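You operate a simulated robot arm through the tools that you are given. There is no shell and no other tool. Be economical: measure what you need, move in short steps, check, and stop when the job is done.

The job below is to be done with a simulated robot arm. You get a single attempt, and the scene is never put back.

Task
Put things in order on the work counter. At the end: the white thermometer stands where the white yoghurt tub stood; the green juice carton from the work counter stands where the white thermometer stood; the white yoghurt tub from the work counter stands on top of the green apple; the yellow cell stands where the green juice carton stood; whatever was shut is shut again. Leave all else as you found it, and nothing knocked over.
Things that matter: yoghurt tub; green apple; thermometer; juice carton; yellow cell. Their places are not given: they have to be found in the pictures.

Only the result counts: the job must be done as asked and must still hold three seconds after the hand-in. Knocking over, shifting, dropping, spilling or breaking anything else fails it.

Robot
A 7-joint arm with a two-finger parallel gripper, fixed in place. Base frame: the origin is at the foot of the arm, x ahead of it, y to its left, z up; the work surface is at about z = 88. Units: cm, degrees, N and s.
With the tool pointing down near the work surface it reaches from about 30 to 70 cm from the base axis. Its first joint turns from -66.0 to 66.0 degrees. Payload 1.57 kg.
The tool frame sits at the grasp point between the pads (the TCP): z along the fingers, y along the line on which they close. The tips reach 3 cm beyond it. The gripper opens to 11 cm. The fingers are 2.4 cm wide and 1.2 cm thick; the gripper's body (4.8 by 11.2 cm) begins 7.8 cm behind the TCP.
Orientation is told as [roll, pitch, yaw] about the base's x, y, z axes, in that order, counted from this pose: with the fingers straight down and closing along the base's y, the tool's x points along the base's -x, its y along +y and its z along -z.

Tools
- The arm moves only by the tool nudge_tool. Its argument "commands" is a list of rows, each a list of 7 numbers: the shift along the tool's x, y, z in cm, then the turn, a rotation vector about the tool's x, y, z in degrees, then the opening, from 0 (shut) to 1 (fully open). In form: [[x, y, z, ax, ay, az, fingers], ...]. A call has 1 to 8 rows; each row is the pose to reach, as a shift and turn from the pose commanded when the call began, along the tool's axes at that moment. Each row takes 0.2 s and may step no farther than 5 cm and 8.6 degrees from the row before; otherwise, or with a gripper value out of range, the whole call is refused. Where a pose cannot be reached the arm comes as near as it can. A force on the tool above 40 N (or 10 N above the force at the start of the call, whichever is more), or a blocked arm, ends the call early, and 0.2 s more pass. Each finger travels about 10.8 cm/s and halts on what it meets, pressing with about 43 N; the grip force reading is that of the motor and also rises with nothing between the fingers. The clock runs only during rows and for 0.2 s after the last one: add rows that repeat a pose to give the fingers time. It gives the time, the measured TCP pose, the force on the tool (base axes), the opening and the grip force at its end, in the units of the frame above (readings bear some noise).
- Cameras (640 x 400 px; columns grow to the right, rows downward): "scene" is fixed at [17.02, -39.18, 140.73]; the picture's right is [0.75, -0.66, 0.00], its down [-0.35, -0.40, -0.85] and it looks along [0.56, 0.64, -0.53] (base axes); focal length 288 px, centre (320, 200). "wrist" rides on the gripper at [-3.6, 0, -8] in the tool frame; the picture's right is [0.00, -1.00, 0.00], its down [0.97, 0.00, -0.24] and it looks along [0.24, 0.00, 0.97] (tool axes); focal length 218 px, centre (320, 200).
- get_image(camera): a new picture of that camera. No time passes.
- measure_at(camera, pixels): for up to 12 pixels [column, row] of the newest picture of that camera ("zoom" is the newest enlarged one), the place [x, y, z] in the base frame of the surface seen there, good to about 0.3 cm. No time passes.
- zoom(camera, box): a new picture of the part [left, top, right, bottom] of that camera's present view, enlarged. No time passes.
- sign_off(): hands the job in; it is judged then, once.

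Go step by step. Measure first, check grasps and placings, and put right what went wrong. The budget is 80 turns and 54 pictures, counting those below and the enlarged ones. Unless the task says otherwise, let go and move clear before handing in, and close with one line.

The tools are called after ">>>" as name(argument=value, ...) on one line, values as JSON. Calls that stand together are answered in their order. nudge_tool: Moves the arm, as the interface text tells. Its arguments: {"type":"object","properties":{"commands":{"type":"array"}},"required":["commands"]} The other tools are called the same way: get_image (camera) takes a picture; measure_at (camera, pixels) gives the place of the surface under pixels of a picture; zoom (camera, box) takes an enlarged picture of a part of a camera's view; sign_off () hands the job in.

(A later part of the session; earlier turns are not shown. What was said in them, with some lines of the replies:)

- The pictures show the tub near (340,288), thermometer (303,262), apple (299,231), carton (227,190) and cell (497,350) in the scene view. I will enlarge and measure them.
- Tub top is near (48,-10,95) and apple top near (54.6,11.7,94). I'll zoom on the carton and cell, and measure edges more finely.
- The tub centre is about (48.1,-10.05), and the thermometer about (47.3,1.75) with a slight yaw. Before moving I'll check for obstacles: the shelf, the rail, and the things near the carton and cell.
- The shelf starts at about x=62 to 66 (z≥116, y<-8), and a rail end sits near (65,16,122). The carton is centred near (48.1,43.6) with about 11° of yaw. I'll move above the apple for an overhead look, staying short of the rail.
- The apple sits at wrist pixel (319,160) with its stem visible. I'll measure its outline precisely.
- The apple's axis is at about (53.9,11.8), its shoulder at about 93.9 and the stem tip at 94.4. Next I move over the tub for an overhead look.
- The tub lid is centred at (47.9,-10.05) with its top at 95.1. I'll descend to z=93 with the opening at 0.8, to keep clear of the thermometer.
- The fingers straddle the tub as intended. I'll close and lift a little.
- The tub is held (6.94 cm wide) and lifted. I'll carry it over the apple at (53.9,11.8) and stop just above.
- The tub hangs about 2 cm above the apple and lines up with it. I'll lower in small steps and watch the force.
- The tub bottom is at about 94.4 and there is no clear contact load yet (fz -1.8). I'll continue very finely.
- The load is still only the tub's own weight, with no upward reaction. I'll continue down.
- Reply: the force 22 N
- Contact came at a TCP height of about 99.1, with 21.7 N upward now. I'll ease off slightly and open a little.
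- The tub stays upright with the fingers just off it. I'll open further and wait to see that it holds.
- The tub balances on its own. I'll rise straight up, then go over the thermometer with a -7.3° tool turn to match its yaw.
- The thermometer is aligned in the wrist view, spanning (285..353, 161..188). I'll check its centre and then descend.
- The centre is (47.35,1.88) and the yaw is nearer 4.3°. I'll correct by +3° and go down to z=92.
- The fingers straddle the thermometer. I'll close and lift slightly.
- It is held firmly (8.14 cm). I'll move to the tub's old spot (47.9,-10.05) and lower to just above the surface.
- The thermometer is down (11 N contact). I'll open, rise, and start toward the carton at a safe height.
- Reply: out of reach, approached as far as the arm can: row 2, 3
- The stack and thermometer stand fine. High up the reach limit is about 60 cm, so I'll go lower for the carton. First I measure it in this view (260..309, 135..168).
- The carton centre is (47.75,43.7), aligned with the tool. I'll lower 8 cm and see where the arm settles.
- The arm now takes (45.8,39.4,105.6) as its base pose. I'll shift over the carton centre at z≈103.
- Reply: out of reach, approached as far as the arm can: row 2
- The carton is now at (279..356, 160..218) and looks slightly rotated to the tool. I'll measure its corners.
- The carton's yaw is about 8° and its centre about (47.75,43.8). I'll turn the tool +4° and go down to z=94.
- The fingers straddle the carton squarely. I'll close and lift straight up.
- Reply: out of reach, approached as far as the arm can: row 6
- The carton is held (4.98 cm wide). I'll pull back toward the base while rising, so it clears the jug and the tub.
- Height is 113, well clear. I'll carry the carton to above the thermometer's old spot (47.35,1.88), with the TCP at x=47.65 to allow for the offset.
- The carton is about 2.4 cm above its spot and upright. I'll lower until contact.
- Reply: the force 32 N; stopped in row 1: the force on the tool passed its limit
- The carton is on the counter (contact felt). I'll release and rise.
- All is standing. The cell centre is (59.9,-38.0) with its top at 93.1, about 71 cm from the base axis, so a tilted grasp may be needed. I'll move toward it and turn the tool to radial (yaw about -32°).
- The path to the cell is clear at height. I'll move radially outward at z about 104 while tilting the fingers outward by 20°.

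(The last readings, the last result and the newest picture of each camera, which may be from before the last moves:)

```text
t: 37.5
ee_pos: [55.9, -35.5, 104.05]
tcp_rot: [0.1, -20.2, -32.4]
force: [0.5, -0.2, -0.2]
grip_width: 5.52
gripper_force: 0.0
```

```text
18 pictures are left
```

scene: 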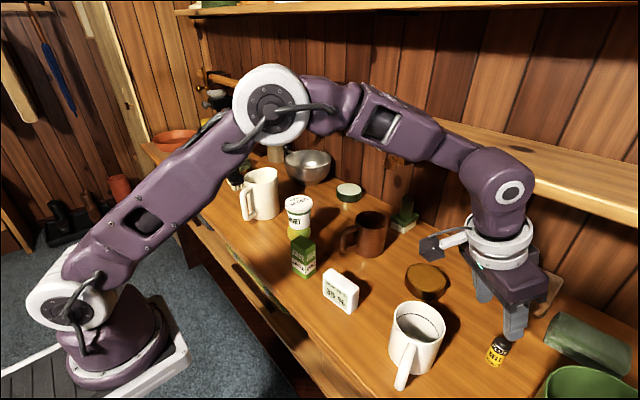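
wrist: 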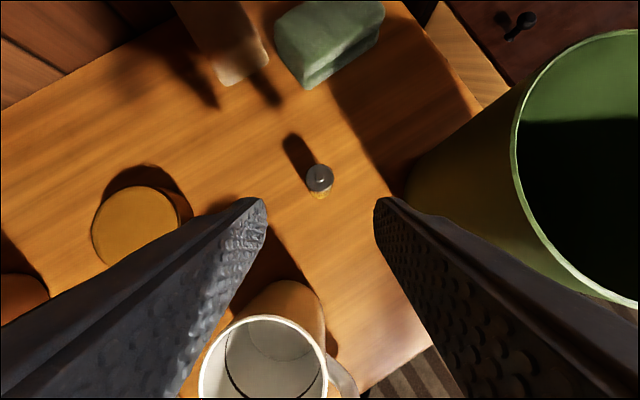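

The reach works and the cell is on the centre line at (319,180). I'll check the cell and the green pail's clearance.

>>> measure_at(camera="wrist", pixels=[[319, 177], [308, 178], [331, 178], [319, 167], [319, 188], [320, 197], [515, 150], [530, 230], [415, 180], [430, 215], [325, 80], [300, 320]])

```text
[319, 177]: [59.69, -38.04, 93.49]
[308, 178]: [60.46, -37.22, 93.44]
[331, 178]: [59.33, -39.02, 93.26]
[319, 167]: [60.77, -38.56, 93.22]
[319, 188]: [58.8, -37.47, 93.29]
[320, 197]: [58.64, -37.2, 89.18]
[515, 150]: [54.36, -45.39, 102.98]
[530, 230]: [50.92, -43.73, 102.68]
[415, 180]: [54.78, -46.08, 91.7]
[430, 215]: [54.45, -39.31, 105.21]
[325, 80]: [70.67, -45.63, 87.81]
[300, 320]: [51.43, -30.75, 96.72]
```

There are about 3.5 cm of clearance to the pail, and the mug is behind. The approach is nearly along the finger axis, so I'll descend to z≈92.2 around the cell.

>>> nudge_tool(commands=[[-0.1, -0.03, 4, 0, 0, 0, 0.5], [-0.2, -0.03, 7.5, 0, 0, 0, 0.5], [-0.3, -0.03, 10, 0, 0, 0, 0.5], [-0.36, -0.03, 12, 0, 0, 0, 0.5], [-0.36, -0.03, 12.74, 0, 0, 0, 0.5], [-0.36, -0.03, 12.74, 0, 0, 0, 0.5]])

>>> get_image(camera="wrist")

>>> zoom(camera="scene", box=[420, 260, 600, 400])

```text
t: 39.0
ee_pos: [59.85, -37.99, 92.24]
tcp_rot: [0.1, -20.1, -32.4]
force: [0.1, 0.6, 0.0]
grip_width: 5.5
gripper_force: 0.0
```

```text
17 pictures are left
```

wrist: 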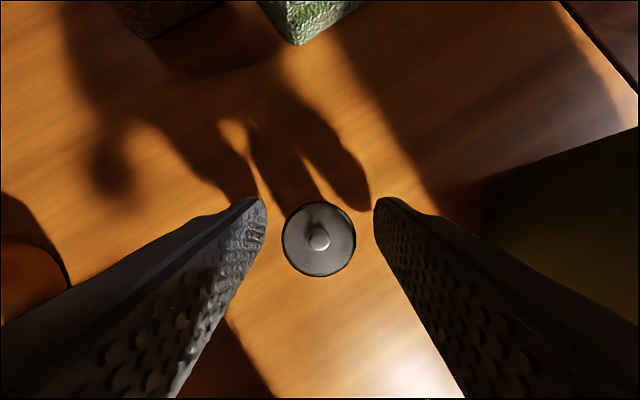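

```text
2.86 times, centred on (510, 330) of scene
```

zoom: 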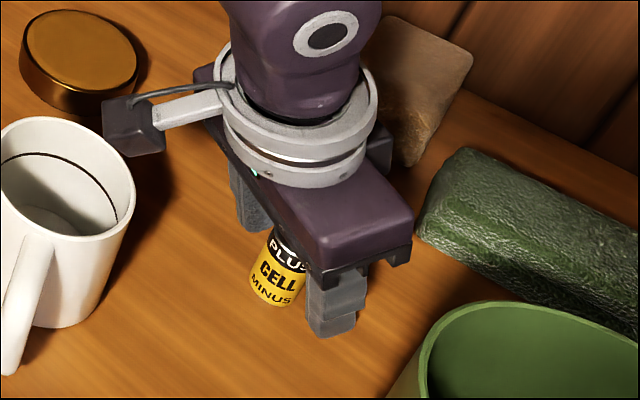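

The cell sits between the fingers at (318,239). I'll close gently and lift back along the axis.

>>> nudge_tool(commands=[[0, 0, 0, 0, 0, 0, 0.3], [0, 0, 0, 0, 0, 0, 0.15], [0, 0, 0, 0, 0, 0, 0.15], [0, 0, 0, 0, 0, 0, 0.15], [0.7, 0, -1.9, 0, 0, 0, 0.15], [0.7, 0, -5, 0, 0, 0, 0.15], [0.7, 0, -9, 0, 0, 0, 0.15], [0.7, 0, -12.5, 0, 0, 0, 0.15]])

>>> get_image(camera="scene")

```text
t: 40.8
ee_pos: [55.56, -35.19, 103.78]
tcp_rot: [0.0, -20.2, -32.4]
force: [-0.7, -0.2, 0.5]
grip_width: 2.45
gripper_force: 36.2
```

```text
15 pictures are left
```

scene: 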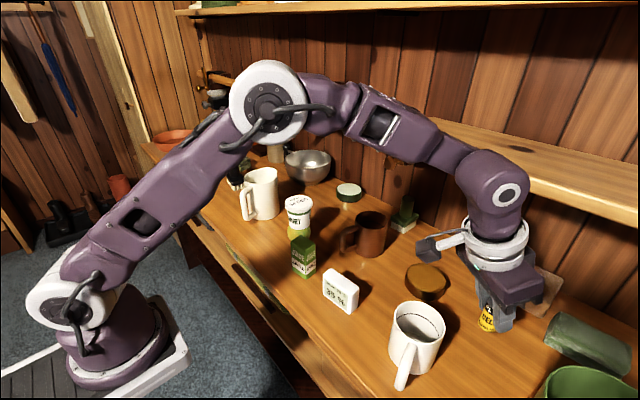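

The cell is held (2.45 cm) and clear. I'll pull it inward and up to radius 50, z 110.

>>> nudge_tool(commands=[[3.18, 0, -2.8, 0, 0, 0, 0.15], [6.36, 0, -5.6, 0, 0, 0, 0.15], [9.55, 0, -8.4, 0, 0, 0, 0.15], [12.73, 0, -11.23, 0, 0, 0, 0.15]])

>>> nudge_tool(commands=[[2.48, 3.44, -0.9, -1.83, 0, -5.02, 0.15], [4.96, 6.89, -1.8, -3.65, 0, -10.04, 0.15], [7.44, 10.33, -2.7, -5.48, 0, -15.06, 0.15], [9.91, 13.77, -3.61, -7.31, 0, -20.09, 0.15], [12.39, 17.21, -4.51, -9.14, 0, -25.11, 0.15], [14.87, 20.66, -5.41, -10.96, 0, -30.13, 0.15], [17.35, 24.1, -6.31, -12.79, 0, -35.15, 0.15]])

```text
t: 41.8
ee_pos: [42.24, -26.92, 110.01]
tcp_rot: [0.0, -20.2, -32.4]
force: [-0.9, 0.2, -1.0]
grip_width: 2.47
gripper_force: 36.1
```

```text
t: 43.4
ee_pos: [39.45, 3.36, 109.97]
tcp_rot: [0.1, -20.2, 5.2]
force: [0.5, 0.7, 0.4]
grip_width: 2.47
gripper_force: 35.9
```

The sweep goes as planned at (39.5,3.4,110) with yaw 5.2. I'll do the second half.

>>> nudge_tool(commands=[[0, 4.34, 0, -1.83, 0, -5.02, 0.15], [0, 8.67, 0, -3.65, 0, -10.04, 0.15], [0, 13.0, 0, -5.48, 0, -15.06, 0.15], [0, 17.35, 0, -7.31, 0, -20.09, 0.15], [0, 21.69, 0, -9.14, 0, -25.11, 0.15], [0, 26.02, 0, -10.96, 0, -30.13, 0.15], [0, 30.36, 0, -12.79, 0, -35.15, 0.15]])

>>> get_image(camera="scene")

>>> get_image(camera="wrist")

```text
t: 45.0
ee_pos: [37.12, 33.57, 109.91]
tcp_rot: [-0.1, -20.1, 42.6]
force: [-0.9, 0.6, 0.1]
grip_width: 2.46
gripper_force: 36.6
```

```text
14 pictures are left
```

scene: 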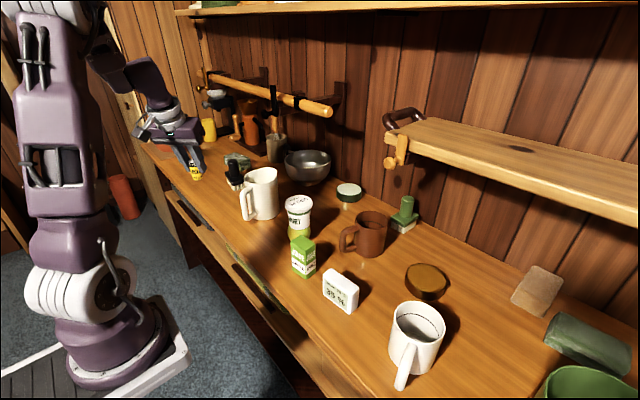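

```text
13 pictures are left
```

wrist: 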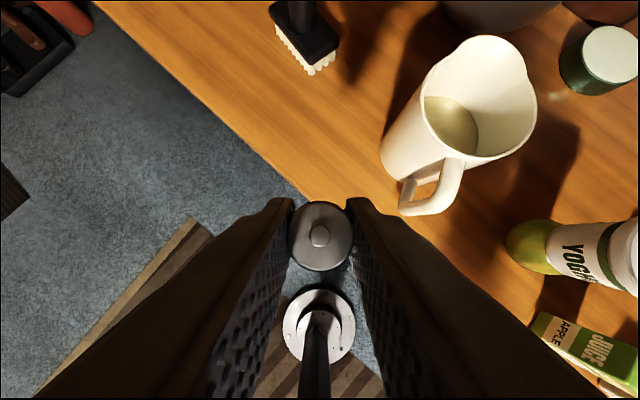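

The cell is still held upright between the pads. I'll extend to the carton's old place (47.9,43.75) and come down to about 3 cm above rest.

>>> nudge_tool(commands=[[-4.3, 0.05, 1.5, 0, 0, 0, 0.15], [-8.46, 0.1, 3.08, 0, 0, 0, 0.15], [-8.56, 0.18, 7.1, 0, 0, 0, 0.15], [-8.67, 0.18, 11.1, 0, 0, 0, 0.15], [-8.77, 0.18, 15.2, 0, 0, 0, 0.15], [-8.87, 0.18, 19.2, 0, 0, 0, 0.15], [-8.87, 0.18, 19.2, 0, 0, 0, 0.15]])

>>> zoom(camera="scene", box=[180, 110, 300, 220])

```text
t: 46.5
ee_pos: [48.01, 43.88, 94.88]
tcp_rot: [-0.2, -20.1, 42.5]
force: [0.1, 0.5, -0.4]
grip_width: 2.45
gripper_force: 37.0
```

```text
3.64 times, centred on (240, 165) of scene
```

zoom: 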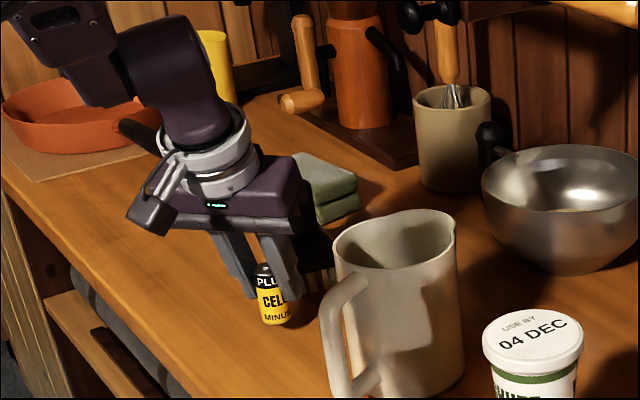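

The position reads (48.0,43.9,94.9). I'll lower vertically about 2.5 cm, then creep to contact.

>>> nudge_tool(commands=[[0.45, 0, 1.2, 0, 0, 0, 0.15], [0.85, 0, 2.35, 0, 0, 0, 0.15], [0.85, 0, 2.35, 0, 0, 0, 0.15]])

>>> nudge_tool(commands=[[0.04, 0, 0.11, 0, 0, 0, 0.15], [0.04, 0, 0.11, 0, 0, 0, 0.15]])

>>> nudge_tool(commands=[[0.04, 0, 0.11, 0, 0, 0, 0.15], [0.04, 0, 0.11, 0, 0, 0, 0.15]])

```text
t: 47.4
ee_pos: [48.14, 44.01, 92.76]
tcp_rot: [-0.1, -20.6, 42.6]
force: [-1.3, -2.5, 38.0]
grip_width: 2.47
gripper_force: 36.1
```

```text
t: 48.0
ee_pos: [48.05, 43.9, 92.41]
tcp_rot: [-0.1, -20.4, 42.5]
force: [8.0, 7.4, 29.2]
grip_width: 2.47
gripper_force: 36.2
```

```text
t: 48.5
ee_pos: [47.98, 43.88, 92.31]
tcp_rot: [-0.1, -20.3, 42.6]
force: [7.2, 5.1, 27.3]
grip_width: 2.47
gripper_force: 36.9
```

Contact came earlier than expected, with about 28 N of load now. I'll ease back a bit and look before releasing.

>>> nudge_tool(commands=[[-0.05, 0, -0.14, 0, 0, 0, 0.15], [-0.05, 0, -0.14, 0, 0, 0, 0.15]])

>>> zoom(camera="scene", box=[205, 160, 265, 220])

>>> get_image(camera="wrist")

```text
t: 49.1
ee_pos: [47.92, 43.68, 92.12]
tcp_rot: [-0.2, -19.9, 42.5]
force: [1.7, 2.8, 9.6]
grip_width: 2.49
gripper_force: 36.1
```

```text
6.67 times, centred on (235, 190) of scene
```

zoom: 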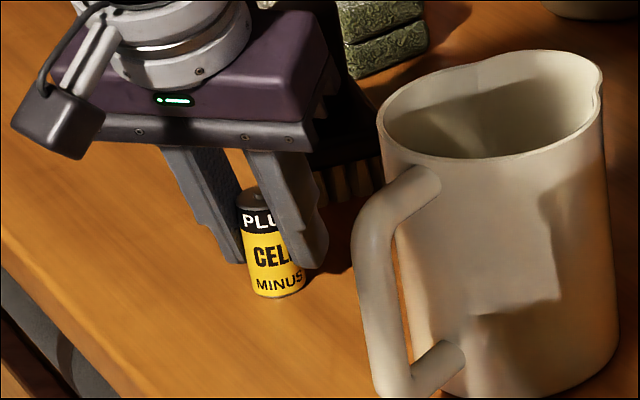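

```text
10 pictures are left
```

wrist: 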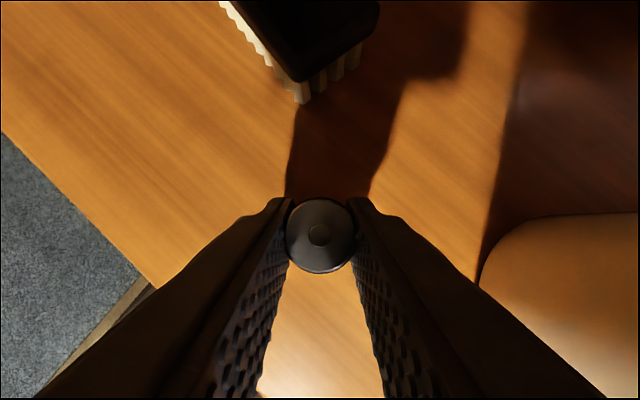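

I'll check the cell's verticality by measuring its top disc (wrist view) and its side.

>>> measure_at(camera="wrist", pixels=[[319, 206], [319, 265], [295, 235], [344, 235], [319, 233], [305, 250], [305, 215], [335, 215]])

>>> measure_at(camera="zoom", pixels=[[262, 290], [275, 294], [257, 230], [265, 238], [258, 210], [270, 260], [244, 215], [254, 285]])

```text
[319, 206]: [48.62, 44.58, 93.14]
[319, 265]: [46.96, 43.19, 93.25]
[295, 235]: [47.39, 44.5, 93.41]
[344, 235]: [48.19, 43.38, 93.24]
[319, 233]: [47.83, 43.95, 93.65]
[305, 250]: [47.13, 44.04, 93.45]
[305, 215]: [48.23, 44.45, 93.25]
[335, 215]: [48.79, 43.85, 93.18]
```

```text
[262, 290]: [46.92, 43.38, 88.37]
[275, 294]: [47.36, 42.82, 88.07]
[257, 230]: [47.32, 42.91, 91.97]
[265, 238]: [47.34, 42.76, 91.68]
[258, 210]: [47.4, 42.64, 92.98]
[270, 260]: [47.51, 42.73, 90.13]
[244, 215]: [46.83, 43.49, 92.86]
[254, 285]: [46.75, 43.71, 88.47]
```

The top disc is level (93.15 to 93.4) and the cell stands at (47.8,43.9). I'll release and back out along the finger axis.

>>> nudge_tool(commands=[[0, 0, 0, 0, 0, 0, 0.3], [0, 0, 0, 0, 0, 0, 0.45], [0, 0, 0, 0, 0, 0, 0.5], [0, 0, -3, 0, 0, 0, 0.5], [0, 0, -7, 0, 0, 0, 0.5], [0, 0, -11.5, 0, 0, 0, 0.5], [0, 0, -16, 0, 0, 0, 0.5], [1.5, 0, -20, 0, 0, 0, 0.5]])

>>> get_image(camera="scene")

>>> zoom(camera="scene", box=[190, 140, 350, 300])

```text
t: 51.0
ee_pos: [41.79, 38.15, 110.61]
tcp_rot: [-0.1, -20.1, 42.4]
force: [-0.1, 0.3, 0.6]
grip_width: 5.49
gripper_force: 0.0
```

```text
9 pictures are left
```

scene: 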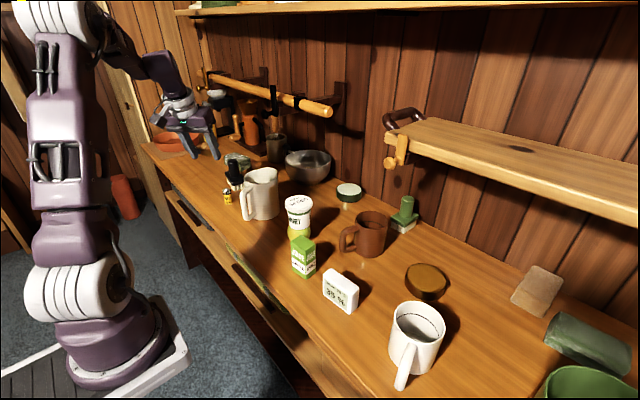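

```text
2.50 times, centred on (270, 220) of scene
```

zoom: 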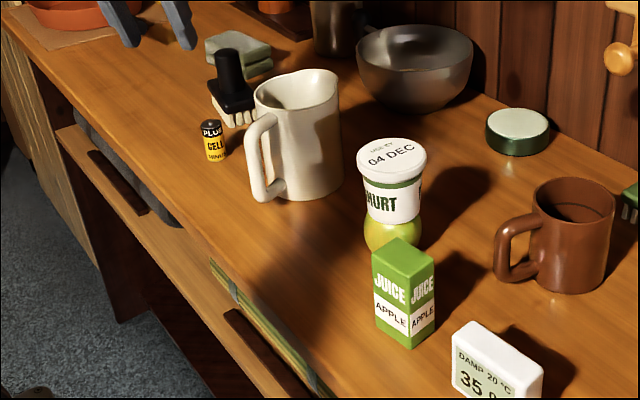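

Everything stands: the cell at (228,196), the tub on the apple, the carton and the thermometer. One last position check before handing in.

>>> measure_at(camera="zoom", pixels=[[375, 250], [400, 240], [432, 258], [412, 276], [378, 325], [412, 347], [433, 328], [455, 335], [475, 324], [540, 370], [518, 385], [212, 155]])

```text
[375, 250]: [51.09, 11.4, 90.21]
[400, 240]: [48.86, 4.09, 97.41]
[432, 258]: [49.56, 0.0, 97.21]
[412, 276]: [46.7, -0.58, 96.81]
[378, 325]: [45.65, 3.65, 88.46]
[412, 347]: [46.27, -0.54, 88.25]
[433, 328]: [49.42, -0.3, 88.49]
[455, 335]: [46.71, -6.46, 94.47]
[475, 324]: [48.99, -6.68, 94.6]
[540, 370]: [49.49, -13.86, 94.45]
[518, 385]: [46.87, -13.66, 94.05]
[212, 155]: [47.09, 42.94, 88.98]
```

The carton's centre is about (47.5,1.8) and the thermometer's about (48.0,-10.1), both within a few millimetres of their targets. The arm is clear, so I'm handing in.

>>> sign_off()

```text
The job is handed in.
```

The job is handed in: the tub is on the apple, and the thermometer, juice carton and yellow cell each stand in their new places. Nothing was knocked over, and I opened nothing.
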